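You operate a simulated robot arm through the tools that you are given. There is no shell and no other tool. Be economical: measure what you need, move in short steps, check, and stop when the job is done.

Carry out the task below with a simulated robot arm. There is one attempt and no reset: what you move stays moved.

## Task
Take elbow and duct off collar 5 and fit the red tab cap.
Fine: at the low duct; cream elbow and cream duct on the tool bench, cap in the size five collar, yellow block slid over the cap; the other fittings stay. Set down upright: cream elbow, cream duct.

Only the result counts: the job must be done as asked and must still hold three seconds after the hand-in. Knocking over, shifting, dropping, spilling or breaking anything else fails it. Lids that push on must go on centred and level and be pressed home; caps that screw on are set level and turned clockwise until they are tight.

## Robot
A 6-joint arm with a two-finger parallel gripper on a trunk, on a base that drives. Base frame: it is fixed to the floor where the robot stands at the start and does not move with it; the origin is under the middle of the robot, x ahead of it, y to its left, z up; the surface under the hand at the start is at about z = 0.881. Lengths are in m, angles in degrees, forces in N, time in s.
With the tool pointing down near the work surface it reaches from about 0.32 to 0.7 m from the robot's upright axis, wherever it stands. Its first joint turns from -166.0 to 166.0 degrees. Places, roughly: size five collar of the low duct [0.5, -0.1, 1.1]; top of the tool bench [0.4, -1.2, 0.9]; yellow block of the low duct [0.5, -0.2, 1.1]; yellow elbow [0.5, -1.5, 1]; yellow tab cap [0.25, -1.5, 1]. Payload 4.1 kg.
The TCP is the grasp point between the finger pads, 0.023 m short of the fingertips. In the tool frame z runs along the fingers and y along their closing line. The gripper opens to 0.094 m. The fingers are 0.038 m wide and 0.01 m thick; the gripper's body (0.054 by 0.096 m) begins 0.039 m behind the TCP.
Orientation is that of the tool frame in the base frame, as a unit quaternion [x, y, z, w]. With the fingers straight down and closing along the base's y, the tool's x points along the base's -x, its y along +y and its z along -z.

## Interface
- The arm moves only by the tool step_arm. Its argument "rows" is one flat list of numbers, 7 for each row, row after row: the shift along the tool's x, y, z in mm, then the turn, a rotation vector about the tool's x, y, z in degrees, then the opening, from 0 (shut) to 1 (fully open). In form: [x, y, z, wx, wy, wz, gripper, x, y, z, wx, wy, wz, gripper, ...]. A call has 1 to 20 rows; each row shifts and turns the commanded pose from where the row before left it, along the tool's axes as they then stand. Each row takes 0.2 s and may step no farther than 0.05 m and 8.6 degrees from the row before; otherwise, or with a gripper value out of range, the whole call is refused. Where a pose cannot be reached the arm comes as near as it can. A force on the tool above 40 N (or 10 N above the force at the start of the call, whichever is more), or a blocked arm, ends the call early, and 0.2 s more pass. Each finger travels about 0.045 m/s and halts on what it meets, pressing with about 29 N; the grip force reading is that of the motor and also rises with nothing between the fingers. The clock runs only during rows and for 0.2 s after the last one: add rows that do not move to give the fingers time. It gives the time, the measured TCP pose, the force on the tool (base axes), the opening and the grip force at its end, in the units of the frame above (readings bear some noise), with the torque about the TCP (base axes, N m) and any sound that the robot's microphone picked up.
- Cameras (640 x 400 px; columns grow to the right, rows downward): "scene" is now at [-0.0014, 0.1066, 1.5677]; the picture's right is [-0.71, -0.70, 0.00], its down [-0.45, 0.46, -0.76] and it looks along [0.53, -0.54, -0.65] (base axes); focal length 286 px, centre (320, 200). "wrist" rides on the gripper at [0.086, 0.016, -0.074] in the tool frame; the picture's right is [-0.18, 0.98, 0.00], its down [-0.58, -0.11, -0.81] and it looks along [-0.79, -0.15, 0.59] (tool axes); focal length 243 px, centre (320, 200).
- get_image(camera): a new picture of that camera. The clock stands still meanwhile.
- lift_body(by): slides the trunk up (or, below 0, down) by that many m; the arm and the scene camera ride with it, the base frame stays. It gives what a move gives, with no picture.
- roll_base(legs): drives the robot by 1 to 6 legs, each [ahead, turn to the left] in m and degrees, along the robot's own axes; the way and the turn of a leg run together, so that a leg with both is an arc; at most 1.5 m and 180 degrees a leg. The arm and the cameras ride along, it lands a little off, and it stops where it bumps. It gives what a move gives.
- head_to(pan, tilt): turns the head with the scene camera to pan (to the left, within 155 degrees either way) and tilt (down, from -29 to 69), counted from straight ahead of the robot. It gives what a move gives.
- probe_pixels(camera, pixels): for up to 12 pixels [column, row] of the newest picture of that camera ("zoom" is the newest enlarged one), the place [x, y, z] in the base frame of the surface seen there, good to about 0.003 m. The clock stands still meanwhile.
- enlarge(camera, box): a new picture of the part [left, top, right, bottom] of that camera's present view, enlarged. The clock stands still meanwhile.
- job_done(): hands the job in; it is judged then, once.

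Go step by step. Measure first, check grasps and placings, and put right what went wrong. The budget is 80 turns and 68 pictures, counting those below and the enlarged ones. Unless the task says otherwise, let go and move clear before handing in, and close with one line.

The tools are called after "Request:" by a JSON object that holds its "api" and its "payload". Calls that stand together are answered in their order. step_arm: Moves the arm, as the interface text tells. Its arguments: {"type":"object","properties":{"rows":{"type":"array","items":{"type":"number"}}},"required":["rows"]} The other tools are called the same way: lift_body (by) slides the trunk up or down; roll_base (legs) drives the base; head_to (pan, tilt) turns the head that bears the scene camera; get_image (camera) takes a picture; probe_pixels (camera, pixels) gives the place of the surface under pixels of a picture; enlarge (camera, box) takes an enlarged picture of a part of a camera's view; job_done () hands the job in.

At the start:

```text
time_s: 0.0
tool_pos: [0.3707, -0.2179, 0.9993]
orientation: [0.0, 1.0, 0.001, 0.0]
contact_force: [-0.3, 0.0, 0.1]
ft_torque: [-0.02, 0.01, 0.0]
finger_gap: 0.094
grasp_force: 0.1
trunk travel left (down, up): [-0.525, 0.065]
robot x, y, heading: [-0.0037, 0.0039, 0.2]
head pan, tilt: [-45.5, 40.5]
```

scene: 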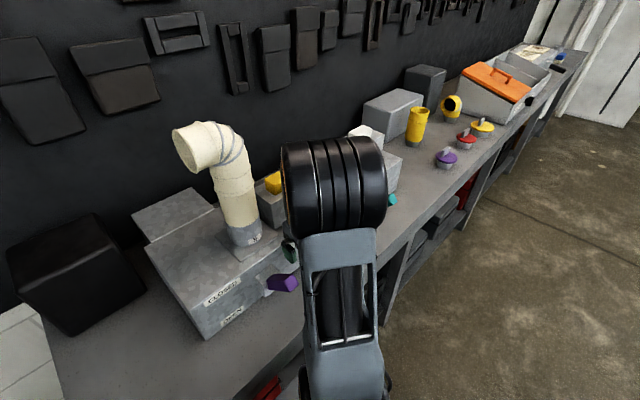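
wrist: 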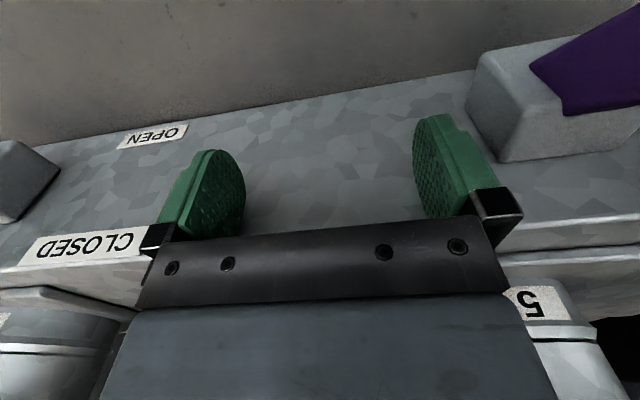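

The scene shows the cream elbow and duct on a collar at about (240,230), with the arm hiding part of the low duct. I'll take closer views of the duct and of the bench.

Request:
{"api": "enlarge", "payload": {"camera": "scene", "box": [130, 100, 330, 340]}}

Request:
{"api": "enlarge", "payload": {"camera": "scene", "box": [340, 40, 580, 220]}}

```text
1.67 times, centred on (230, 220) of scene
```

zoom: 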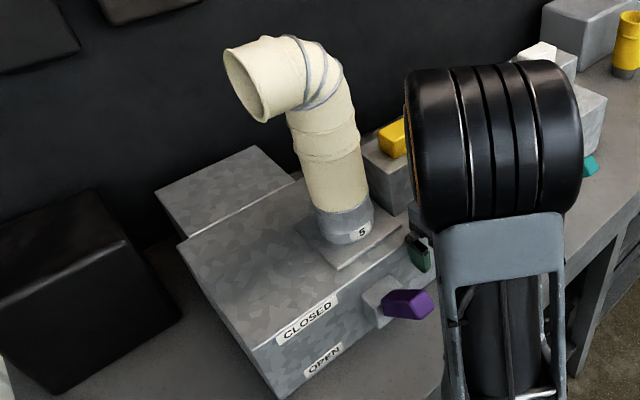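

```text
2.22 times, centred on (460, 130) of scene
```

zoom: 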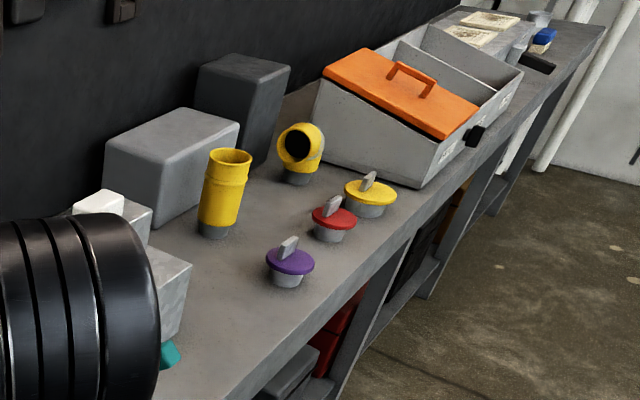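

The caps stand at about (446,155) purple, (465,138) red and (482,127) yellow in the scene picture. I'll probe those and the duct parts.

Request:
{"api": "probe_pixels", "payload": {"camera": "scene", "pixels": [[466, 139], [464, 133], [466, 145], [417, 112], [452, 108], [445, 158], [482, 128], [400, 150], [440, 200], [420, 160], [500, 80], [540, 60]]}}

Request:
{"api": "probe_pixels", "payload": {"camera": "scene", "pixels": [[190, 150], [213, 128], [235, 165], [238, 205], [245, 235], [275, 183], [270, 205], [284, 283], [289, 250], [200, 270], [170, 210], [253, 238]]}}

```text
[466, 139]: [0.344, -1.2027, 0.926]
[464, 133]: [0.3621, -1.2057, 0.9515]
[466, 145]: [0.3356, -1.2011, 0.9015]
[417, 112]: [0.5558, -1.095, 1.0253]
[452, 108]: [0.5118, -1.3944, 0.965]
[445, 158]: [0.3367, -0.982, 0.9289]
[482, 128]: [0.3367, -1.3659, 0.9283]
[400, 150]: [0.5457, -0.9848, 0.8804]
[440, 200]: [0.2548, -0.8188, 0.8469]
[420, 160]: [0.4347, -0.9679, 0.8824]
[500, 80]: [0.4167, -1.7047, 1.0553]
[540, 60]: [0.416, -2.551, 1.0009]
```

```text
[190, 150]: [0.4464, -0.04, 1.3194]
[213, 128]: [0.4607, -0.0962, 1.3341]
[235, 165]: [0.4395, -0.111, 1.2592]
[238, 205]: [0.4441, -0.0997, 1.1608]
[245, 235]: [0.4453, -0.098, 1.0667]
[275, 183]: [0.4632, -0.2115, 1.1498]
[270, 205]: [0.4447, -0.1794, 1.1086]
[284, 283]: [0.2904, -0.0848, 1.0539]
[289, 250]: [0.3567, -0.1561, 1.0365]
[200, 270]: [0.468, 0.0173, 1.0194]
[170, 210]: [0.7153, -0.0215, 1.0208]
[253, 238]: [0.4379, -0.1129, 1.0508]
```

The red cap is near (0.34,-1.20). I'll lift the arm and swing it aside to see the low duct clearly.

Request:
{"api": "step_arm", "payload": {"rows": [0, 0, -50, 0, 0, 0, 1, 0, 0, -50, 0, 0, 0, 1, 0, 0, -50, 0, 0, 0, 1, 0, -50, -30, 0, 0, 0, 1, 20, -50, 0, 0, 0, 0, 1, 20, -50, 0, 0, 0, 0, 1, 40, -30, 0, 0, 0, 0, 1, 40, -20, 0, 0, 0, 0, 1, 40, -20, 0, 0, 0, 0, 1]}}

Request:
{"api": "get_image", "payload": {"camera": "scene"}}

Request:
{"api": "get_image", "payload": {"camera": "wrist"}}

```text
refused: row 4 steps farther than a row can; nothing moved
```

```text
63 pictures are left
```

scene: 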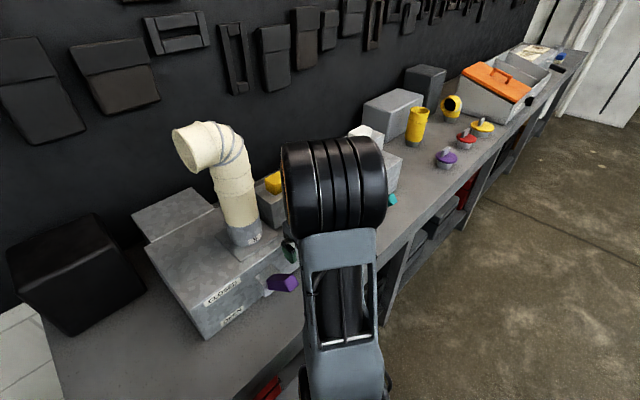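

```text
62 pictures are left
```

wrist: 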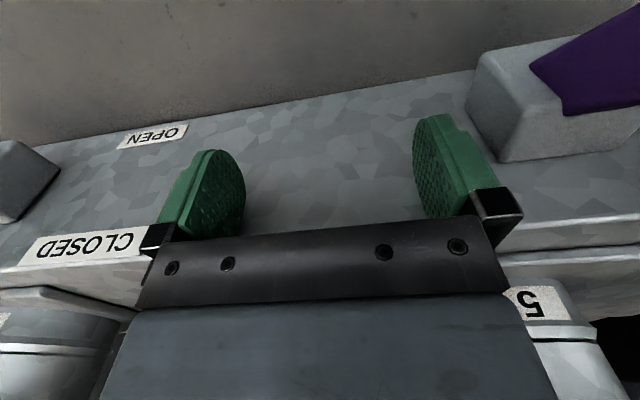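

One row was too long, so nothing moved. I'll send the same move with smaller rows.

Request:
{"api": "step_arm", "payload": {"rows": [0, 0, -45, 0, 0, 0, 1, 0, 0, -45, 0, 0, 0, 1, 0, 0, -45, 0, 0, 0, 1, 0, 0, -45, 0, 0, 0, 1, 20, -40, 0, 0, 0, 0, 1, 20, -40, 0, 0, 0, 0, 1, 35, -30, 0, 0, 0, 0, 1, 35, -30, 0, 0, 0, 0, 1, 35, -30, 0, 0, 0, 0, 1, 35, -30, 0, 0, 0, 0, 1, 35, -30, 0, 0, 0, 0, 1]}}

Request:
{"api": "get_image", "payload": {"camera": "scene"}}

```text
time_s: 2.4
tool_pos: [0.1551, -0.4491, 1.1802]
orientation: [-0.001, 1.0, 0.0, 0.0]
contact_force: [0.2, 0.4, -0.3]
ft_torque: [0.01, 0.01, 0.03]
finger_gap: 0.0942
grasp_force: 0.0
trunk travel left (down, up): [-0.525, 0.065]
robot x, y, heading: [0.0017, -0.0013, -0.4]
head pan, tilt: [-45.5, 40.5]
```

```text
61 pictures are left
```

scene: 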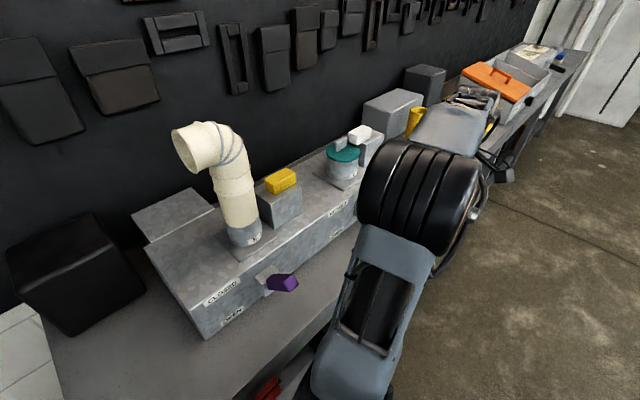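

Request:
{"api": "enlarge", "payload": {"camera": "scene", "box": [160, 110, 400, 340]}}

Request:
{"api": "enlarge", "payload": {"camera": "scene", "box": [220, 120, 340, 195]}}

Request:
{"api": "probe_pixels", "payload": {"camera": "scene", "pixels": [[281, 181], [272, 186], [290, 176], [280, 210], [342, 155], [342, 170], [360, 135], [368, 150], [330, 255], [283, 283], [268, 284], [245, 225]]}}

```text
1.74 times, centred on (280, 225) of scene
```

zoom: 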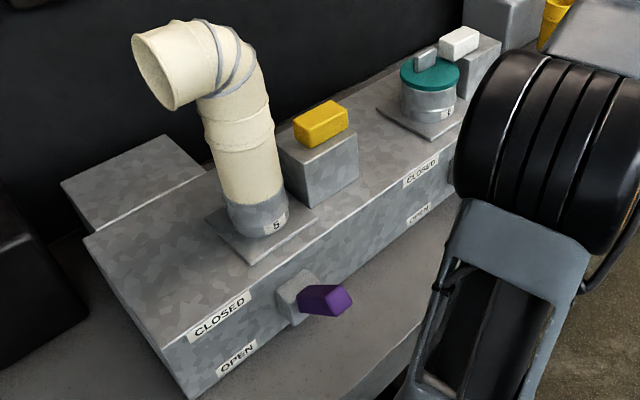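

```text
5.33 times, centred on (280, 158) of scene
```

zoom: 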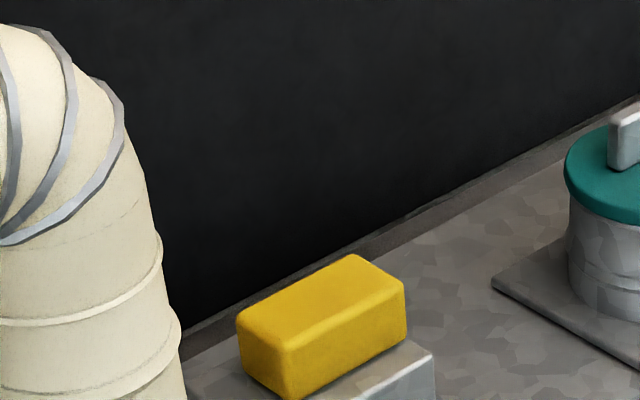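

```text
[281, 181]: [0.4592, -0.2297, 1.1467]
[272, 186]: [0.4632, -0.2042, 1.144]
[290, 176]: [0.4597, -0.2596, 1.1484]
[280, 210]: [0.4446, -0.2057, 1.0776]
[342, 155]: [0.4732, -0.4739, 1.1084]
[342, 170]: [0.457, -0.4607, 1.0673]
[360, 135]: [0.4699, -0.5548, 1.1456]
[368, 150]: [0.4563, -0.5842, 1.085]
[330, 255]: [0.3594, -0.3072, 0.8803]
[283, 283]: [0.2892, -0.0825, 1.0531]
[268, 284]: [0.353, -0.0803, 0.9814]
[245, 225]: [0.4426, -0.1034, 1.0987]
```

The low duct has collar 5 with the cream duct, a yellow block on the pedestal at y≈-0.23, and a purple lever. I'll zoom in on the cream parts for the joints and edges.

Request:
{"api": "enlarge", "payload": {"camera": "scene", "box": [160, 110, 288, 190]}}

Request:
{"api": "probe_pixels", "payload": {"camera": "zoom", "pixels": [[300, 250], [400, 250], [350, 200], [300, 390], [480, 390], [400, 380], [190, 150], [70, 120], [210, 70], [330, 80], [290, 200], [440, 170]]}}

Request:
{"api": "enlarge", "payload": {"camera": "scene", "box": [190, 185, 318, 265]}}

Request:
{"api": "probe_pixels", "payload": {"camera": "zoom", "pixels": [[190, 200], [260, 200], [320, 180], [350, 170], [300, 250], [280, 300], [150, 300], [380, 270], [250, 60], [180, 60], [310, 50], [450, 350]]}}

```text
5.00 times, centred on (224, 150) of scene
```

zoom: 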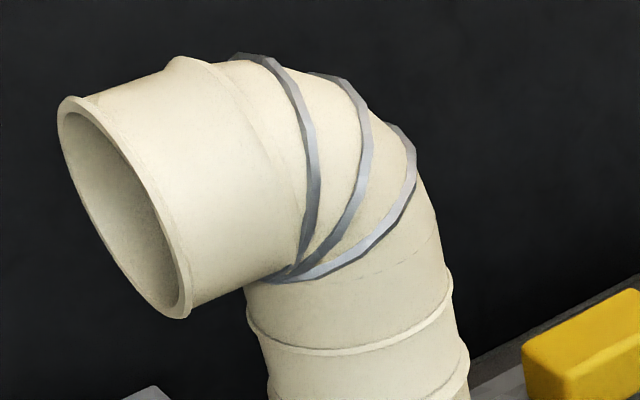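

```text
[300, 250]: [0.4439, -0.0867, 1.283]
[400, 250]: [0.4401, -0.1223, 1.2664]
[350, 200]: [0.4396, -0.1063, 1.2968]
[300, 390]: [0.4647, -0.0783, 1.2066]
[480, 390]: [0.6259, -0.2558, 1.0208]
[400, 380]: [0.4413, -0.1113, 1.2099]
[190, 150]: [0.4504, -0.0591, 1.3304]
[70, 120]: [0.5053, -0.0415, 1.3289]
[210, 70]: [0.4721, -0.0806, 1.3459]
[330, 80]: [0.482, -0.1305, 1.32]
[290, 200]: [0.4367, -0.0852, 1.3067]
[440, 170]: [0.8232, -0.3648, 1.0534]
```

```text
5.00 times, centred on (254, 225) of scene
```

zoom: 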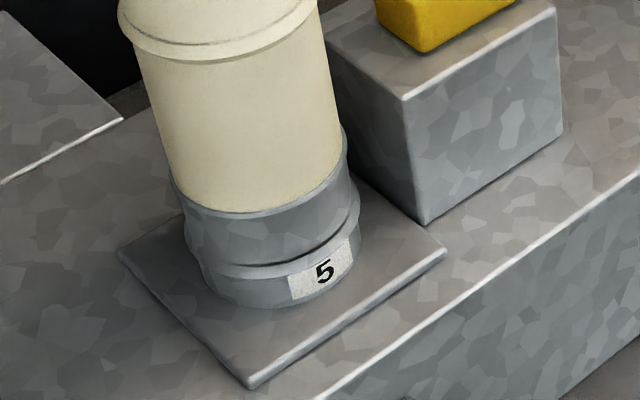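

```text
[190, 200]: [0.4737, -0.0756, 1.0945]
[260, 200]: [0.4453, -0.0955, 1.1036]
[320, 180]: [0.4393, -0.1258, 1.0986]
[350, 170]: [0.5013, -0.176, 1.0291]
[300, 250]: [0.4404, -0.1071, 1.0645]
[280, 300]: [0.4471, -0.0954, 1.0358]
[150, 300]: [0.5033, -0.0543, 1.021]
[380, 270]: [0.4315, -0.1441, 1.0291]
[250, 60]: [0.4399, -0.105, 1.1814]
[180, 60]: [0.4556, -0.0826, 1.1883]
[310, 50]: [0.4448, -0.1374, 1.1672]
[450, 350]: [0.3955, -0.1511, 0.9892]
```

The pipe axis is near (0.480,-0.117) with radius about 0.041. The elbow/duct joint is at about z 1.22 and the elbow top at about 1.346. I'll raise the hand, rotate it so it closes along x, and bring it to the -y side of the elbow at a safe height.

Request:
{"api": "step_arm", "payload": {"rows": [0, 0, -48, 0, 0, 0, 1, 0, 0, -48, 0, 0, 0, 1, 0, 0, -48, 0, 0, 0, 1, 0, 0, -48, 0, 0, 0, 1, 0, 0, -48, 0, 0, 0, 1, -32, 25, 0, 0, 0, 0, 1, -32, 25, 0, 0, 0, 0, 1, -32, 25, 0, 0, 0, 0, 1, -32, 25, 0, 0, 0, 0, 1, -32, 25, 0, 0, 0, 0, 1, -32, 25, 0, 0, 0, 0, 1, -32, 25, 0, 0, 0, 0, 1, -32, 25, 0, 0, 0, 0, 1]}}

Request:
{"api": "step_arm", "payload": {"rows": [0, 0, 0, 0, 0, 8.2, 1, 0, 0, 0, 0, 0, 8.2, 1, 0, 0, 0, 0, 0, 8.2, 1, 0, 0, 0, 0, 0, 8.2, 1, 0, 0, 0, 0, 0, 8.2, 1, 0, 0, 0, 0, 0, 8.2, 1, 0, 0, 0, 0, 0, 8.2, 1, 0, 0, 0, 0, 0, 8.2, 1, 0, 0, 0, 0, 0, 8.2, 1, 0, 0, 0, 0, 0, 8.2, 1, 0, 0, 0, 0, 0, 8, 1, 0, 0, 0, 0, 0, 0, 1]}}

Request:
{"api": "get_image", "payload": {"camera": "wrist"}}

Request:
{"api": "get_image", "payload": {"camera": "scene"}}

```text
time_s: 5.2
tool_pos: [0.4038, -0.2212, 1.373]
orientation: [0.0, 1.0, -0.001, 0.0]
contact_force: [-0.6, -0.4, 0.0]
ft_torque: [-0.03, -0.01, -0.03]
finger_gap: 0.0941
grasp_force: 0.1
out of reach, approached as far as the arm can: row 4, 5
trunk travel left (down, up): [-0.525, 0.065]
robot x, y, heading: [-0.0019, -0.0027, 0.2]
head pan, tilt: [-45.5, 40.5]
```

```text
time_s: 7.8
tool_pos: [0.4054, -0.223, 1.3744]
orientation: [0.708, 0.707, 0.0, 0.0]
contact_force: [0.7, 0.3, 0.8]
ft_torque: [-0.02, -0.02, -0.02]
finger_gap: 0.0941
grasp_force: 0.0
trunk travel left (down, up): [-0.525, 0.065]
robot x, y, heading: [0.0026, 0.0001, 0.4]
head pan, tilt: [-45.5, 40.5]
```

```text
56 pictures are left
```

wrist: 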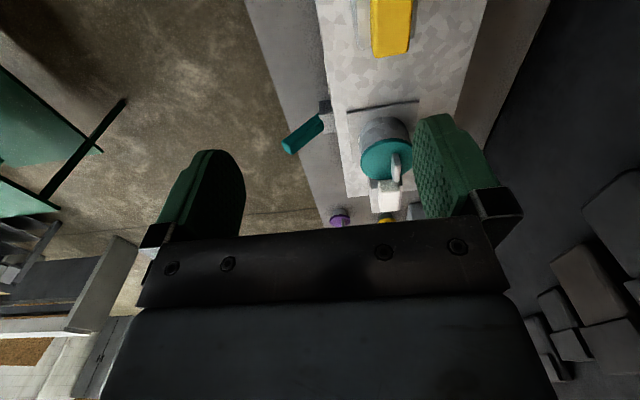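

```text
55 pictures are left
```

scene: 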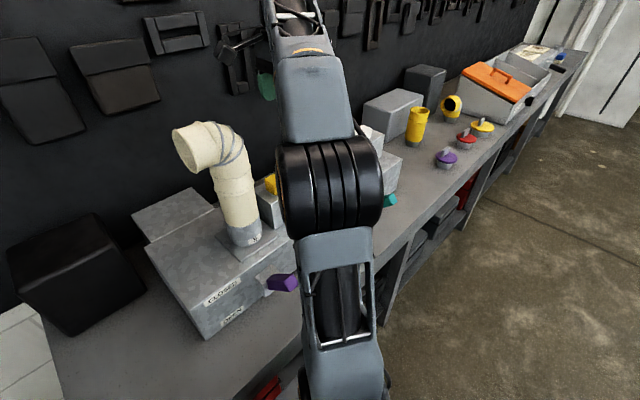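

The hand closes along x now, at z 1.374 near the arm's height limit. I'll raise the trunk, then move over the elbow at (0.48,-0.10).

Request:
{"api": "lift_body", "payload": {"by": 0.06}}

Request:
{"api": "step_arm", "payload": {"rows": [40, 25, 0, 0, 0, 0, 1, 40, 25, 0, 0, 0, 0, 1, 42, 25, 0, 0, 0, 0, 1, 0, 0, 0, 0, 0, 0, 1]}}

Request:
{"api": "get_image", "payload": {"camera": "scene"}}

Request:
{"api": "get_image", "payload": {"camera": "wrist"}}

```text
time_s: 8.8
tool_pos: [0.4064, -0.2235, 1.434]
orientation: [0.707, 0.707, 0.0, 0.0]
contact_force: [-0.4, 0.1, -0.2]
ft_torque: [-0.01, 0.0, 0.01]
finger_gap: 0.0942
grasp_force: 0.0
trunk travel left (down, up): [-0.585, 0.005]
robot x, y, heading: [-0.0022, 0.0031, -0.4]
head pan, tilt: [-45.5, 40.5]
```

```text
time_s: 9.8
tool_pos: [0.4801, -0.1023, 1.435]
orientation: [0.707, 0.707, 0.002, 0.0]
contact_force: [-0.3, 0.1, -0.7]
ft_torque: [0.03, -0.03, -0.02]
finger_gap: 0.0939
grasp_force: 0.1
trunk travel left (down, up): [-0.585, 0.005]
robot x, y, heading: [-0.0005, -0.0005, 0.1]
head pan, tilt: [-45.5, 40.5]
```

```text
54 pictures are left
```

scene: 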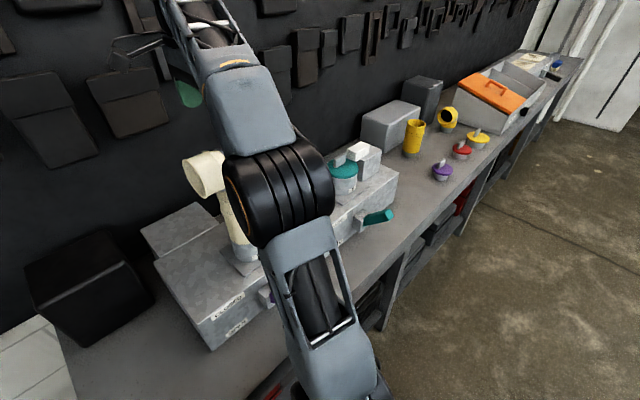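

```text
53 pictures are left
```

wrist: 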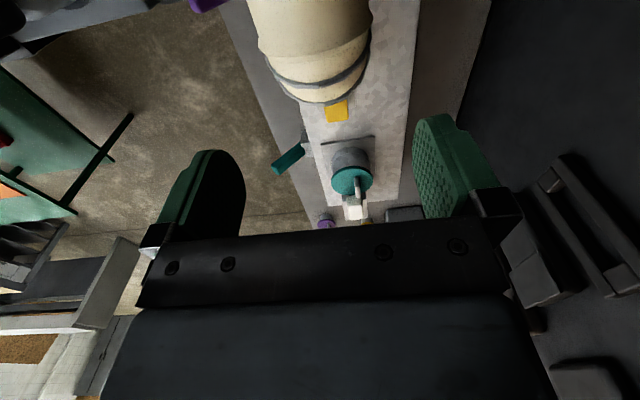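

The wrist picture shows the elbow at about (310,50). I'll probe across it to confirm the tube's centre in x and its top.

Request:
{"api": "probe_pixels", "payload": {"camera": "wrist", "pixels": [[255, 30], [262, 30], [280, 30], [300, 30], [320, 30], [340, 30], [360, 30], [367, 30], [310, 10], [310, 50], [310, 70], [310, 90]]}}

```text
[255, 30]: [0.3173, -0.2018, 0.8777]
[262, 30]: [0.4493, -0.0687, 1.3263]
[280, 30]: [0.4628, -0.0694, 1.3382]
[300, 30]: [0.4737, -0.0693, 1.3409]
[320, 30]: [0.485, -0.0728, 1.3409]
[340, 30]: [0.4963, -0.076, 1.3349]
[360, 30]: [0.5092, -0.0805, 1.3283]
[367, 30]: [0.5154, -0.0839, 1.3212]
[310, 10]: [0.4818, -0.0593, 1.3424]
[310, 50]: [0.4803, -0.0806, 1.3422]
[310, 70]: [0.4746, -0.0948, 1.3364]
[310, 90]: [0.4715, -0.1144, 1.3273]
```

The elbow's centre is x≈0.480, radius about 0.040, top 1.342. I'll descend to z≈1.308 at y≈-0.095 and then close.

Request:
{"api": "step_arm", "payload": {"rows": [7, 0, 0, 0, 0, 0, 1, 0, 0, 40, 0, 0, 0, 1, 0, 0, 30, 0, 0, 0, 1, 0, 0, 20, 0, 0, 0, 1, 0, 0, 20, 0, 0, 0, 1, 0, 0, 17, 0, 0, 0, 1, 0, 0, 0, 0, 0, 0, 1]}}

```text
time_s: 11.4
tool_pos: [0.4806, -0.0948, 1.3066]
orientation: [0.707, 0.707, 0.0, 0.001]
contact_force: [-0.2, -0.3, 0.2]
ft_torque: [-0.01, -0.05, 0.0]
finger_gap: 0.0944
grasp_force: 0.1
trunk travel left (down, up): [-0.585, 0.005]
robot x, y, heading: [-0.0, 0.0006, 0.0]
head pan, tilt: [-45.5, 40.5]
```

Request:
{"api": "step_arm", "payload": {"rows": [0, 0, 0, 0, 0, 0, 0.5, 0, 0, 0, 0, 0, 0, 0.5, 0, 0, 0, 0, 0, 0, 0.5, 0, 0, 0, 0, 0, 0, 0.5, 0, 0, -8, 0, 0, 0, 0.5, 0, 0, -8, 0, 0, 0, 0.5, 0, 0, 0, 0, 0, 0, 0.5]}}

Request:
{"api": "enlarge", "payload": {"camera": "scene", "box": [140, 110, 300, 290]}}

```text
time_s: 13.0
tool_pos: [0.482, -0.0941, 1.3238]
orientation: [0.708, 0.706, 0.0, 0.0]
contact_force: [0.7, 0.1, -2.8]
ft_torque: [0.02, -0.03, 0.0]
finger_gap: 0.0795
grasp_force: 28.8
trunk travel left (down, up): [-0.585, 0.005]
robot x, y, heading: [-0.0025, 0.0027, -0.2]
head pan, tilt: [-45.5, 40.5]
```

```text
2.22 times, centred on (220, 200) of scene
```

zoom: 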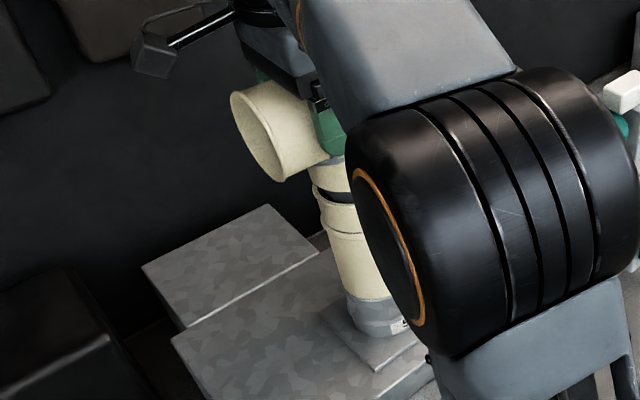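

The elbow has risen and a dark gap shows at (335,195), with about 2.8 N of load. I'll keep lifting.

Request:
{"api": "step_arm", "payload": {"rows": [0, 0, -15, 0, 0, 0, 0.5, 0, 0, -20, 0, 0, 0, 0.5, 0, 0, -25, 0, 0, 0, 0.5, 0, 0, -25, 0, 0, 0, 0.5, 0, 0, -18, 0, 0, 0, 0.5, 0, 0, 0, 0, 0, 0, 0.5]}}

Request:
{"api": "enlarge", "payload": {"camera": "scene", "box": [140, 90, 300, 290]}}

```text
time_s: 14.4
tool_pos: [0.4812, -0.0932, 1.4261]
orientation: [0.707, 0.707, 0.0, 0.001]
contact_force: [-0.2, 0.0, -1.1]
ft_torque: [-0.03, -0.01, -0.01]
finger_gap: 0.0794
grasp_force: 28.8
trunk travel left (down, up): [-0.585, 0.005]
robot x, y, heading: [0.002, 0.0002, -0.1]
head pan, tilt: [-45.5, 40.5]
```

```text
2.00 times, centred on (220, 190) of scene
```

zoom: 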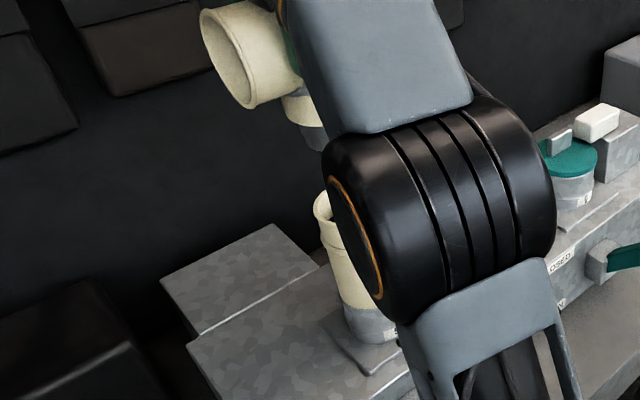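

The elbow is off; its spigot shows at (310,140). I'll probe the spigot's bottom and the duct's rim.

Request:
{"api": "probe_pixels", "payload": {"camera": "zoom", "pixels": [[310, 147], [318, 148], [305, 120], [312, 130], [320, 205], [330, 225], [325, 215], [345, 300], [345, 250], [230, 10], [590, 115], [630, 255]]}}

```text
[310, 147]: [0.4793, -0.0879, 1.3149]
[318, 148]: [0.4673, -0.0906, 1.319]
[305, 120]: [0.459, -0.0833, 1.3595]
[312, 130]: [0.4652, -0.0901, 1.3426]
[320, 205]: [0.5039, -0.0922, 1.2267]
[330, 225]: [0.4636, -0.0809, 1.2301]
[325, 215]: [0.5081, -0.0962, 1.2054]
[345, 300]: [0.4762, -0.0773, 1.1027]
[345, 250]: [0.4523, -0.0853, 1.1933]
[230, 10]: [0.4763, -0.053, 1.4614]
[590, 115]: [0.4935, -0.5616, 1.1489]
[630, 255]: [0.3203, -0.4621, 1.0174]
```

The spigot's bottom is about 0.117 below the TCP. I'll drive along the bench to y≈-1.1 (turn right, ahead, turn left), then look at it.

Request:
{"api": "roll_base", "payload": {"legs": [[0, -90], [1.1, 0], [0, 90]]}}

Request:
{"api": "head_to", "payload": {"pan": -10, "tilt": 50}}

Request:
{"api": "get_image", "payload": {"camera": "scene"}}

```text
time_s: 16.0
tool_pos: [0.4491, -0.1929, 1.4246]
orientation: [0.778, 0.628, -0.001, -0.001]
contact_force: [0.3, -0.1, -2.0]
ft_torque: [0.0, -0.02, -0.02]
finger_gap: 0.0794
grasp_force: 28.6
trunk travel left (down, up): [-0.585, 0.005]
robot x, y, heading: [-0.0011, 0.0003, -12.0]
head pan, tilt: [-45.5, 40.5]
stopped in leg 1: the robot was blocked; the commanded pose is now the measured one
```

```text
time_s: 17.0
tool_pos: [0.4484, -0.1931, 1.4255]
orientation: [0.778, 0.628, -0.001, -0.001]
contact_force: [-0.4, 0.5, -1.0]
ft_torque: [0.03, -0.01, 0.02]
finger_gap: 0.0795
grasp_force: 29.0
trunk travel left (down, up): [-0.585, 0.005]
robot x, y, heading: [-0.0041, 0.0, -12.0]
head pan, tilt: [-10.0, 50.0]
```

```text
50 pictures are left
```

scene: 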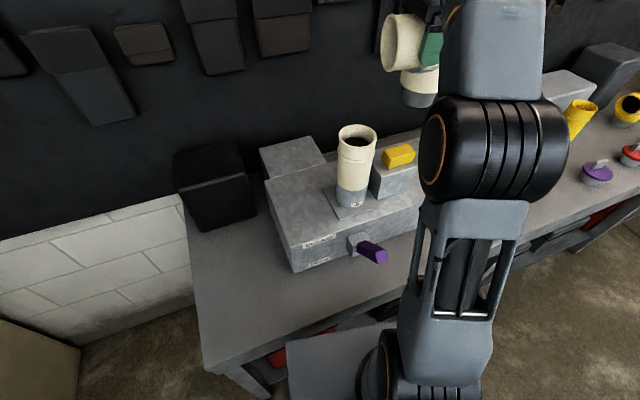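

The base was blocked at -12°: its front plate at (345,365) sits close to the bench. I'll back off first, then turn and drive.

Request:
{"api": "roll_base", "payload": {"legs": [[-0.35, 0], [0, -78], [1.17, 0], [0, 90]]}}

Request:
{"api": "get_image", "payload": {"camera": "scene"}}

```text
time_s: 31.9
tool_pos: [0.1336, -1.2063, 1.4256]
orientation: [0.714, 0.701, -0.001, 0.0]
contact_force: [-0.1, 0.5, -2.0]
ft_torque: [-0.02, -0.04, 0.01]
finger_gap: 0.0794
grasp_force: 29.1
trunk travel left (down, up): [-0.585, 0.005]
robot x, y, heading: [-0.3473, -1.0993, -0.9]
head pan, tilt: [-10.0, 50.0]
```

```text
49 pictures are left
```

scene: 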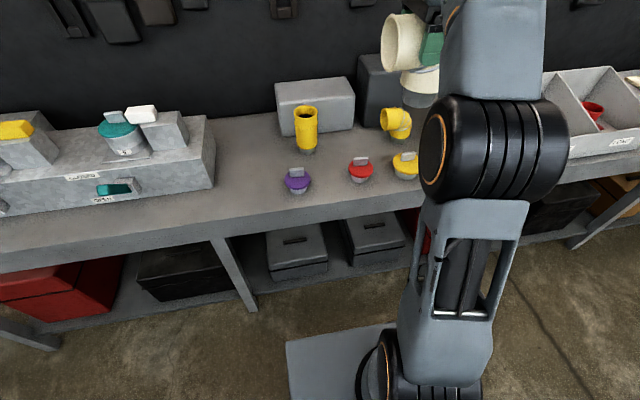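

The bench is one continuous top. There is free space at about (245,160) between the low duct's end and the purple cap. I'll probe candidate spots and zoom in.

Request:
{"api": "probe_pixels", "payload": {"camera": "scene", "pixels": [[215, 150], [215, 185], [250, 140], [250, 165], [250, 190], [270, 150], [330, 160], [340, 150], [297, 183], [361, 170], [213, 140], [305, 150]]}}

Request:
{"api": "enlarge", "payload": {"camera": "scene", "box": [260, 80, 440, 200]}}

Request:
{"api": "enlarge", "payload": {"camera": "scene", "box": [540, 60, 640, 160]}}

```text
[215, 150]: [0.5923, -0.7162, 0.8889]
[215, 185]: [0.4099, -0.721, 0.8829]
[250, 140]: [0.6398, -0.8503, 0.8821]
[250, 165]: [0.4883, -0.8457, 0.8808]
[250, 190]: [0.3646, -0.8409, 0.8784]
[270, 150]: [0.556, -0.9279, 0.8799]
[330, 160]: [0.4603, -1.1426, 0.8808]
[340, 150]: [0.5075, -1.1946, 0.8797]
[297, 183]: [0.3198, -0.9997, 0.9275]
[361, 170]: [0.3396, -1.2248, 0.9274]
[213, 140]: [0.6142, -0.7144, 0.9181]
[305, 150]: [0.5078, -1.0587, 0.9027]
```

```text
3.33 times, centred on (350, 140) of scene
```

zoom: 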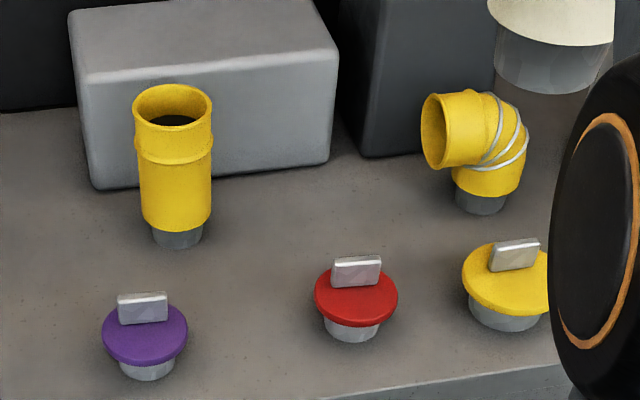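

```text
4.00 times, centred on (590, 110) of scene
```

zoom: 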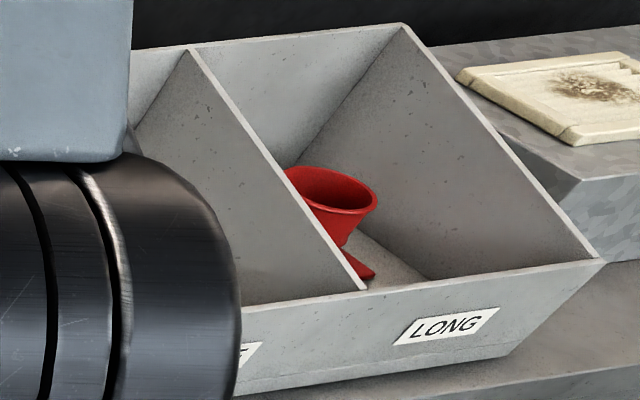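

I'll set the elbow upright at about (0.46,-1.22), behind the red cap, and keep (0.48,-0.86) free for the duct. Driving ahead to the bench now.

Request:
{"api": "roll_base", "payload": {"legs": [[0, 0.9], [0.345, 0]]}}

Request:
{"api": "get_image", "payload": {"camera": "scene"}}

```text
time_s: 34.5
tool_pos: [0.4779, -1.2001, 1.4248]
orientation: [0.71, 0.705, -0.001, -0.001]
contact_force: [0.6, -0.8, -2.0]
ft_torque: [0.04, 0.0, -0.02]
finger_gap: 0.0793
grasp_force: 29.0
trunk travel left (down, up): [-0.585, 0.005]
robot x, y, heading: [-0.0044, -1.1008, -0.2]
head pan, tilt: [-10.0, 50.0]
```

```text
46 pictures are left
```

scene: 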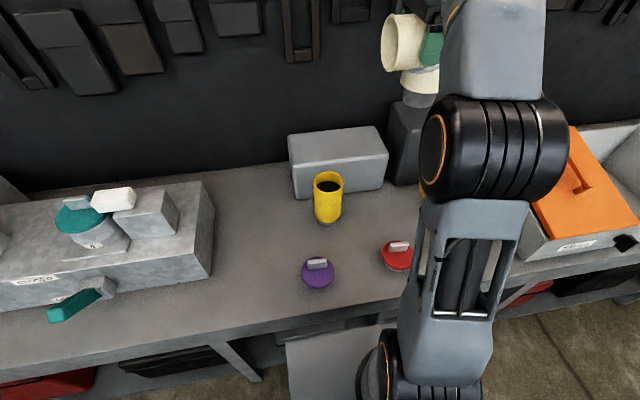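

I'm over the target. I'll shift 16 mm toward -x, descend to z≈1.03 and check.

Request:
{"api": "step_arm", "payload": {"rows": [0, -16, 0, 0, 0, 0, 0.5, 0, 0, 45, 0, 0, 0, 0.5, 0, 0, 45, 0, 0, 0, 0.5, 0, 0, 45, 0, 0, 0, 0.5, 0, 0, 45, 0, 0, 0, 0.5, 0, 0, 45, 0, 0, 0, 0.5, 0, 0, 45, 0, 0, 0, 0.5, 0, 0, 45, 0, 0, 0, 0.5, 0, 0, 40, 0, 0, 0, 0.5, 0, 0, 35, 0, 0, 0, 0.5, 0, 0, 0, 0, 0, 0, 0.5]}}

Request:
{"api": "get_image", "payload": {"camera": "scene"}}

Request:
{"api": "get_image", "payload": {"camera": "wrist"}}

```text
time_s: 36.9
tool_pos: [0.4604, -1.1999, 1.0355]
orientation: [0.709, 0.706, 0.0, -0.001]
contact_force: [-0.5, 0.5, -1.4]
ft_torque: [0.02, -0.01, 0.03]
finger_gap: 0.0792
grasp_force: 29.0
trunk travel left (down, up): [-0.585, 0.005]
robot x, y, heading: [-0.0043, -1.1008, 0.1]
head pan, tilt: [-10.0, 50.0]
```

```text
45 pictures are left
```

scene: 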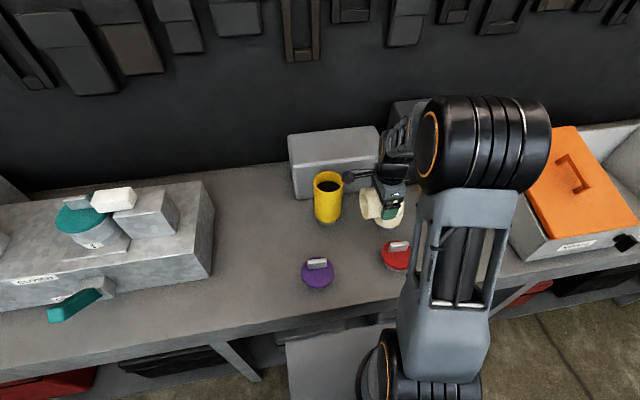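

```text
44 pictures are left
```

wrist: 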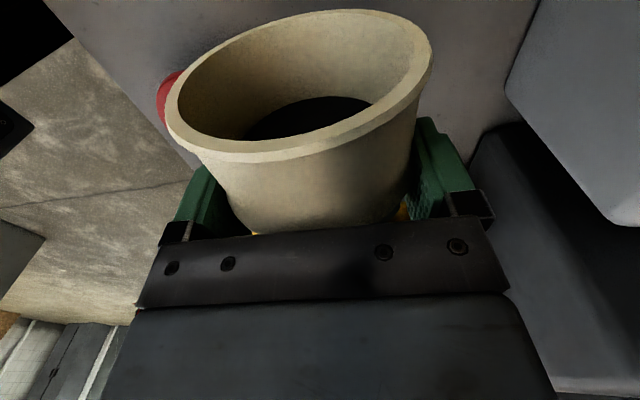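

The elbow hangs clear of the yellow duct and the red cap. I'll lower it gently until it touches.

Request:
{"api": "step_arm", "payload": {"rows": [0, 0, 15, 0, 0, 0, 0.5, 0, 0, 10, 0, 0, 0, 0.5, 0, 0, 4, 0, 0, 0, 0.5, 0, 0, 0, 0, 0, 0, 0.5]}}

```text
time_s: 37.9
tool_pos: [0.4607, -1.1996, 1.0067]
orientation: [0.709, 0.705, 0.0, -0.001]
contact_force: [0.1, -0.3, -2.0]
ft_torque: [0.06, 0.01, -0.03]
finger_gap: 0.0794
grasp_force: 29.1
trunk travel left (down, up): [-0.585, 0.005]
robot x, y, heading: [-0.0039, -1.0989, 0.1]
head pan, tilt: [-10.0, 50.0]
```

Request:
{"api": "step_arm", "payload": {"rows": [0, 0, 2, 0, 0, 0, 0.5, 0, 0, 2, 0, 0, 0, 0.5, 0, 0, 2, 0, 0, 0, 0.5, 0, 0, 0, 0, 0, 0, 0.5]}}

Request:
{"api": "enlarge", "payload": {"camera": "scene", "box": [340, 160, 440, 260]}}

```text
time_s: 38.9
tool_pos: [0.4598, -1.2002, 0.9999]
orientation: [0.708, 0.706, -0.001, 0.0]
contact_force: [-0.5, 0.2, -1.9]
ft_torque: [0.01, 0.03, 0.0]
finger_gap: 0.0792
grasp_force: 28.6
trunk travel left (down, up): [-0.585, 0.005]
robot x, y, heading: [-0.0038, -1.0992, -0.1]
head pan, tilt: [-10.0, 50.0]
```

```text
4.00 times, centred on (390, 210) of scene
```

zoom: 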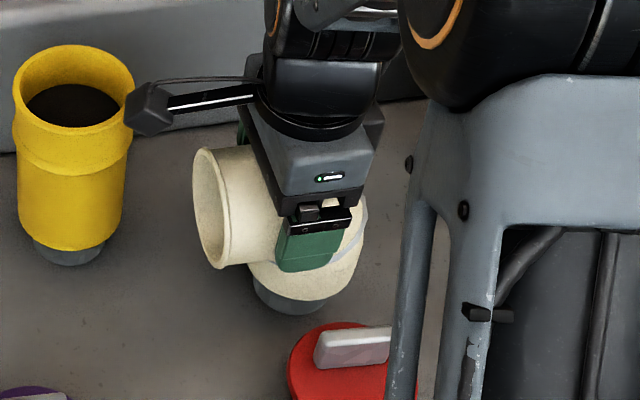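

There is no contact yet at z 1.000. I'll keep lowering in small steps.

Request:
{"api": "step_arm", "payload": {"rows": [0, 0, 1.5, 0, 0, 0, 0.5, 0, 0, 1.5, 0, 0, 0, 0.5, 0, 0, 0, 0, 0, 0, 0.5]}}

Request:
{"api": "step_arm", "payload": {"rows": [0, 0, 1.5, 0, 0, 0, 0.5, 0, 0, 1.5, 0, 0, 0, 0.5, 0, 0, 0, 0, 0, 0, 0.5]}}

```text
time_s: 39.7
tool_pos: [0.4603, -1.2005, 0.9974]
orientation: [0.709, 0.705, 0.0, 0.0]
contact_force: [0.3, 1.0, -1.5]
ft_torque: [0.05, -0.01, 0.04]
finger_gap: 0.0792
grasp_force: 28.8
trunk travel left (down, up): [-0.585, 0.005]
robot x, y, heading: [-0.0046, -1.1, 0.1]
head pan, tilt: [-10.0, 50.0]
```

```text
time_s: 40.5
tool_pos: [0.4597, -1.2009, 0.9934]
orientation: [0.71, 0.704, -0.001, -0.001]
contact_force: [0.4, -0.1, -2.5]
ft_torque: [0.02, -0.02, 0.0]
finger_gap: 0.0793
grasp_force: 29.0
trunk travel left (down, up): [-0.585, 0.005]
robot x, y, heading: [-0.0029, -1.106, -0.2]
head pan, tilt: [-10.0, 50.0]
```

Still hanging at z 0.9934. I'll continue in small steps and zoom in on the gap at the spigot.

Request:
{"api": "step_arm", "payload": {"rows": [0, 0, 1.5, 0, 0, 0, 0.5, 0, 0, 1.5, 0, 0, 0, 0.5, 0, 0, 0, 0, 0, 0, 0.5]}}

Request:
{"api": "enlarge", "payload": {"camera": "scene", "box": [380, 200, 430, 250]}}

Request:
{"api": "probe_pixels", "payload": {"camera": "zoom", "pixels": [[230, 200], [230, 230], [230, 250], [220, 260], [200, 270], [230, 270], [230, 280]]}}

```text
time_s: 41.3
tool_pos: [0.4594, -1.2008, 0.9929]
orientation: [0.71, 0.705, 0.001, 0.001]
contact_force: [-2.1, -0.2, 12.8]
ft_torque: [-0.46, -0.18, -0.08]
finger_gap: 0.079
grasp_force: 28.4
trunk travel left (down, up): [-0.585, 0.005]
robot x, y, heading: [-0.0027, -1.1008, -0.1]
head pan, tilt: [-10.0, 50.0]
```

```text
8.00 times, centred on (405, 225) of scene
```

zoom: 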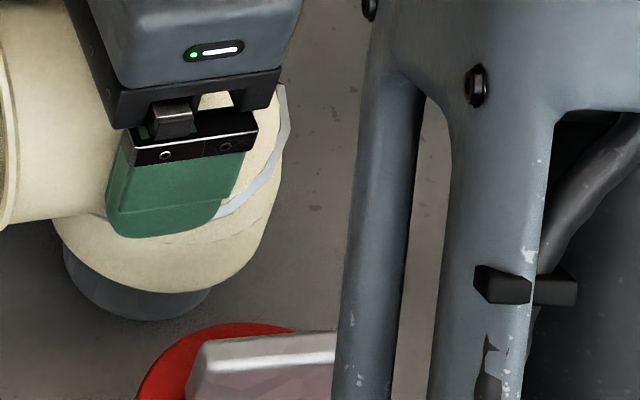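

```text
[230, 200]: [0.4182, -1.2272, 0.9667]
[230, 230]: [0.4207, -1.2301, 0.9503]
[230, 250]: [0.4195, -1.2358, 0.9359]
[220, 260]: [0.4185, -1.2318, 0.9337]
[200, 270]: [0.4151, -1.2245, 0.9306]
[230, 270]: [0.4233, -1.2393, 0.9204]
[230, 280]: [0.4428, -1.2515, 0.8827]
```

Contact reads 12.8 N, so the elbow is standing. I'll ease off, open and rise.

Request:
{"api": "step_arm", "payload": {"rows": [0, 0, -0.8, 0, 0, 0, 0.5, 0, 0, 0, 0, 0, 0, 1, 0, 0, 0, 0, 0, 0, 1, 0, 0, 0, 0, 0, 0, 1, 0, 0, -10, 0, 0, 0, 1, 0, 0, -20, 0, 0, 0, 1, 0, 0, -40, 0, 0, 0, 1, 0, 0, -45, 0, 0, 0, 1, 0, 0, -45, 0, 0, 0, 1, 0, 0, -45, 0, 0, 0, 1, 0, 0, -45, 0, 0, 0, 1]}}

Request:
{"api": "get_image", "payload": {"camera": "scene"}}

```text
time_s: 43.7
tool_pos: [0.4592, -1.2008, 1.2414]
orientation: [0.71, 0.705, 0.0, -0.001]
contact_force: [0.3, 0.8, -0.1]
ft_torque: [-0.01, -0.03, 0.01]
finger_gap: 0.094
grasp_force: 0.0
trunk travel left (down, up): [-0.585, 0.005]
robot x, y, heading: [-0.0077, -1.1032, -0.2]
head pan, tilt: [-10.0, 50.0]
```

```text
41 pictures are left
```

scene: 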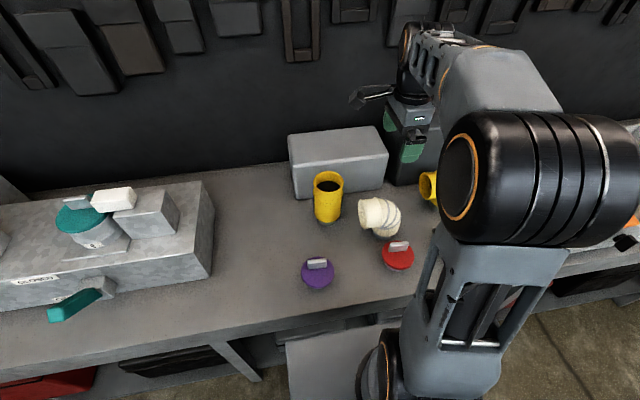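

The elbow stands upright at (380,215). I'll raise the hand, then back off and drive back to the low duct.

Request:
{"api": "step_arm", "payload": {"rows": [0, 0, -40, 0, 0, 0, 1, 0, 0, -40, 0, 0, 0, 1, 0, 0, -40, 0, 0, 0, 1, 0, 0, -20, 0, 0, 0, 1, 0, 0, 0, 0, 0, 0, 1]}}

Request:
{"api": "roll_base", "payload": {"legs": [[-0.345, 0], [0, 90], [1.1, 0], [0, -90]]}}

```text
time_s: 44.9
tool_pos: [0.4601, -1.2005, 1.383]
orientation: [0.709, 0.705, -0.001, -0.001]
contact_force: [-0.2, 0.0, 0.8]
ft_torque: [-0.03, -0.04, 0.0]
finger_gap: 0.0942
grasp_force: 0.1
trunk travel left (down, up): [-0.585, 0.005]
robot x, y, heading: [-0.0026, -1.1038, -0.5]
head pan, tilt: [-10.0, 50.0]
```

```text
time_s: 60.1
tool_pos: [0.113, -0.1034, 1.3827]
orientation: [0.717, 0.697, 0.0, -0.001]
contact_force: [0.1, 0.6, 0.2]
ft_torque: [0.03, 0.0, 0.0]
finger_gap: 0.0941
grasp_force: 0.0
trunk travel left (down, up): [-0.585, 0.005]
robot x, y, heading: [-0.3482, 0.0026, -1.4]
head pan, tilt: [-10.0, 50.0]
```

Request:
{"api": "roll_base", "payload": {"legs": [[0, 1.4], [0.345, 0]]}}

Request:
{"api": "get_image", "payload": {"camera": "scene"}}

Request:
{"api": "get_image", "payload": {"camera": "wrist"}}

```text
time_s: 62.8
tool_pos: [0.4663, -0.0919, 1.3825]
orientation: [0.709, 0.705, 0.0, 0.0]
contact_force: [0.4, -0.5, 0.1]
ft_torque: [-0.01, 0.01, -0.03]
finger_gap: 0.0943
grasp_force: 0.1
trunk travel left (down, up): [-0.585, 0.005]
robot x, y, heading: [-0.0004, 0.0013, 0.1]
head pan, tilt: [-10.0, 50.0]
```

```text
40 pictures are left
```

scene: 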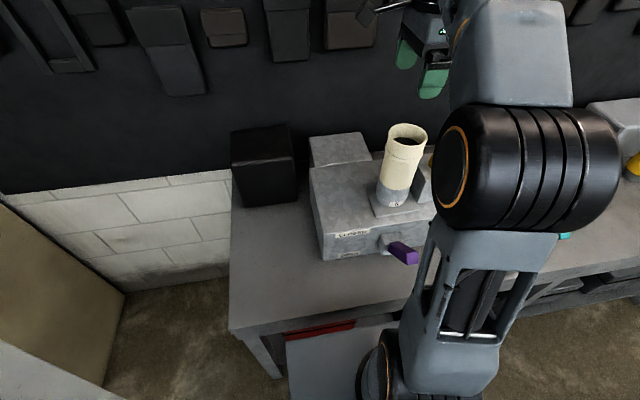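

```text
39 pictures are left
```

wrist: 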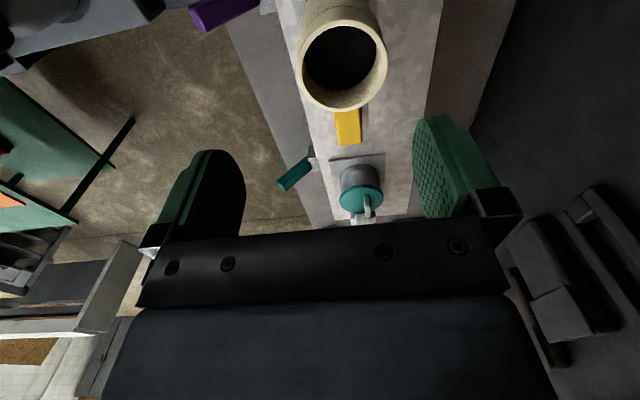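

The duct's open rim shows at (342,65) in the wrist picture. I'll enlarge it and probe around the rim to get its centre and height.

Request:
{"api": "enlarge", "payload": {"camera": "wrist", "box": [262, 0, 422, 120]}}

```text
3.33 times, centred on (342, 60) of wrist
```

zoom: 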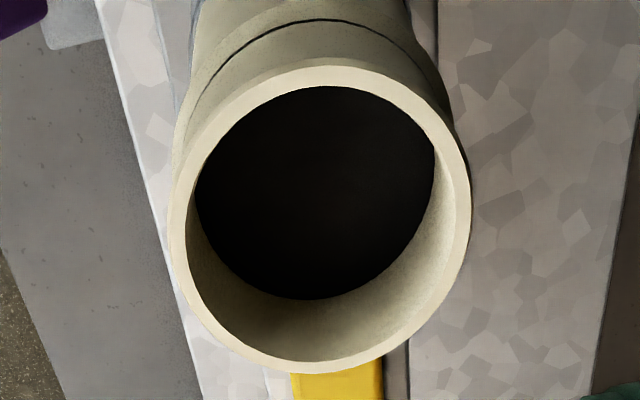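

Request:
{"api": "probe_pixels", "payload": {"camera": "zoom", "pixels": [[178, 220], [460, 200], [330, 75], [300, 365], [215, 320], [430, 310], [220, 120], [425, 115], [463, 225], [185, 190]]}}

```text
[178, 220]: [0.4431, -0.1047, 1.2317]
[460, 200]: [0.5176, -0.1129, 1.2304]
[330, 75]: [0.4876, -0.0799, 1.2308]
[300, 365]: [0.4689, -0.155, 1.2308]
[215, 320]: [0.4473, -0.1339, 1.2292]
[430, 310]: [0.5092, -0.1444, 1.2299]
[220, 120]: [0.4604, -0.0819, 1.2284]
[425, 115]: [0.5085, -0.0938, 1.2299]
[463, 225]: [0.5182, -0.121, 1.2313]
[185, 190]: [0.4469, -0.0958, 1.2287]
```

The rim is centred on (0.480,-0.117) at z 1.231, with an outer diameter of about 0.083. I'll straddle rim and bead from above with the TCP at about z 1.197.

Request:
{"api": "step_arm", "payload": {"rows": [-25, 14, 0, 0, 0, 0, 1, 0, 0, 45, 0, 0, 0, 1, 0, 0, 45, 0, 0, 0, 1, 0, 0, 30, 0, 0, 0, 1, 0, 0, 0, 0, 0, 0, 1]}}

```text
time_s: 64.0
tool_pos: [0.4775, -0.1155, 1.2602]
orientation: [0.708, 0.706, 0.0, -0.001]
contact_force: [0.0, -0.3, 0.1]
ft_torque: [0.01, -0.01, 0.03]
finger_gap: 0.094
grasp_force: 0.2
trunk travel left (down, up): [-0.585, 0.005]
robot x, y, heading: [-0.0019, 0.0036, -0.0]
head pan, tilt: [-10.0, 50.0]
```

Request:
{"api": "step_arm", "payload": {"rows": [-1, 2, 0, 0, 0, 0, 1, 0, 0, 15, 0, 0, 0, 1, 0, 0, 15, 0, 0, 0, 1, 0, 0, 15, 0, 0, 0, 1, 0, 0, 12, 0, 0, 0, 1, 0, 0, 6, 0, 0, 0, 1, 0, 0, 0, 0, 0, 0, 1]}}

Request:
{"api": "get_image", "payload": {"camera": "wrist"}}

```text
time_s: 65.5
tool_pos: [0.4813, -0.1178, 1.1996]
orientation: [0.708, 0.706, 0.0, -0.001]
contact_force: [0.2, 0.7, -0.8]
ft_torque: [-0.03, 0.01, -0.02]
finger_gap: 0.0943
grasp_force: 0.1
trunk travel left (down, up): [-0.585, 0.005]
robot x, y, heading: [0.0003, 0.0034, -0.2]
head pan, tilt: [-10.0, 50.0]
```

```text
37 pictures are left
```

wrist: 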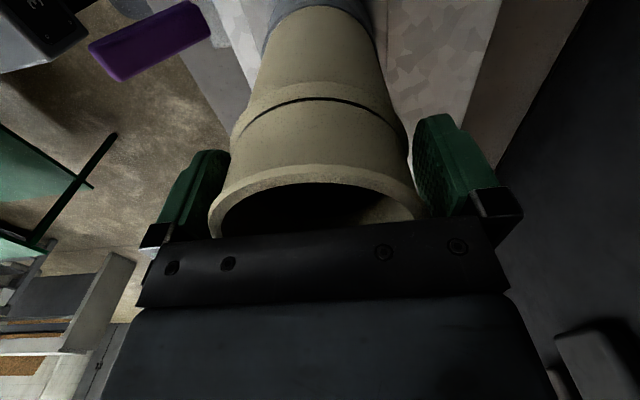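

The rim sits between the pads with no contact. I'll close and lift slowly.

Request:
{"api": "step_arm", "payload": {"rows": [0, 0, 0, 0, 0, 0, 0.5, 0, 0, 0, 0, 0, 0, 0.5, 0, 0, 0, 0, 0, 0, 0.5, 0, 0, 0, 0, 0, 0, 0.5, 0, 0, -8, 0, 0, 0, 0.5, 0, 0, -8, 0, 0, 0, 0.5, 0, 0, 0, 0, 0, 0, 0.5]}}

Request:
{"api": "enlarge", "payload": {"camera": "scene", "box": [330, 80, 490, 220]}}

```text
time_s: 67.2
tool_pos: [0.4809, -0.1184, 1.2154]
orientation: [0.708, 0.706, -0.001, -0.001]
contact_force: [-0.1, -0.3, -2.0]
ft_torque: [0.0, -0.01, -0.03]
finger_gap: 0.0817
grasp_force: 29.1
trunk travel left (down, up): [-0.585, 0.005]
robot x, y, heading: [-0.0031, 0.0041, 0.2]
head pan, tilt: [-10.0, 50.0]
```

```text
2.86 times, centred on (410, 150) of scene
```

zoom: 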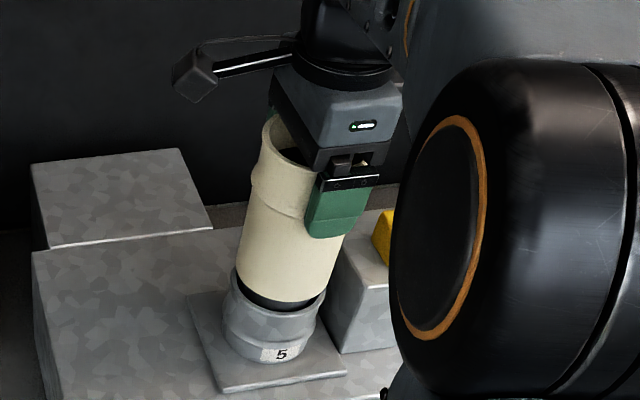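

The duct is leaving collar 5, with the grey spigot showing at (280,295). I'll lift it clear to z≈1.40.

Request:
{"api": "step_arm", "payload": {"rows": [0, 0, -15, 0, 0, 0, 0.5, 0, 0, -20, 0, 0, 0, 0.5, 0, 0, -30, 0, 0, 0, 0.5, 0, 0, -40, 0, 0, 0, 0.5, 0, 0, -40, 0, 0, 0, 0.5, 0, 0, -40, 0, 0, 0, 0.5, 0, 0, 0, 0, 0, 0, 0.5]}}

Request:
{"api": "enlarge", "payload": {"camera": "scene", "box": [310, 0, 510, 240]}}

```text
time_s: 68.8
tool_pos: [0.4795, -0.1172, 1.4006]
orientation: [0.709, 0.706, -0.001, -0.001]
contact_force: [-0.3, 0.4, -1.0]
ft_torque: [0.02, 0.06, 0.05]
finger_gap: 0.0816
grasp_force: 29.0
trunk travel left (down, up): [-0.585, 0.005]
robot x, y, heading: [-0.0016, 0.0, -0.0]
head pan, tilt: [-10.0, 50.0]
```

```text
1.67 times, centred on (410, 120) of scene
```

zoom: 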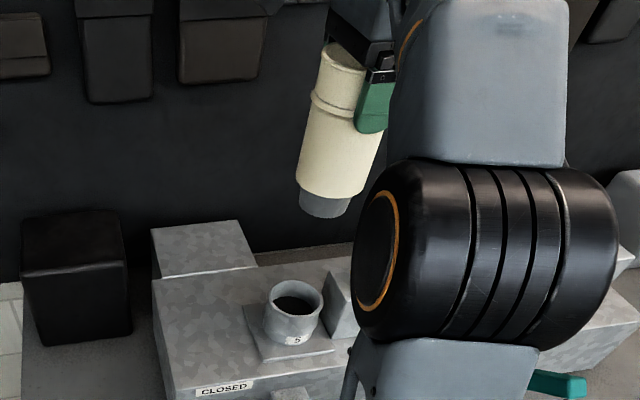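

The duct is free. I'll probe its spigot bottom and the collar's rim for later.

Request:
{"api": "probe_pixels", "payload": {"camera": "zoom", "pixels": [[322, 212], [322, 216], [345, 212], [340, 60], [268, 297], [320, 297], [292, 313], [293, 283], [280, 310], [310, 308], [275, 287], [314, 287]]}}

Request:
{"api": "roll_base", "payload": {"legs": [[-0.345, 0], [0, -90], [1.05, 0], [0, 90]]}}

```text
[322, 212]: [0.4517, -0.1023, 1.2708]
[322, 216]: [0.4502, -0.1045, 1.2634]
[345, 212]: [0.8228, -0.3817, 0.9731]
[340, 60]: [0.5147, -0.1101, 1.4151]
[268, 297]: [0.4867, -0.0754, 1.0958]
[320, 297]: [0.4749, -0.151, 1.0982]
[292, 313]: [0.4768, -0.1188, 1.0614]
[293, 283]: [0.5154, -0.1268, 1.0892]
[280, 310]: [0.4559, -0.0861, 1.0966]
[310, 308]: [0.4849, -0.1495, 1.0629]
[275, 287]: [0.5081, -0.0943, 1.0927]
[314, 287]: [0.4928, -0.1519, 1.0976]
```

```text
time_s: 83.7
tool_pos: [0.135, -1.1718, 1.4003]
orientation: [0.711, 0.704, -0.001, 0.0]
contact_force: [0.2, -0.5, -2.3]
ft_torque: [0.02, -0.01, 0.03]
finger_gap: 0.0819
grasp_force: 28.9
trunk travel left (down, up): [-0.585, 0.005]
robot x, y, heading: [-0.3468, -1.0462, -0.3]
head pan, tilt: [-10.0, 50.0]
```

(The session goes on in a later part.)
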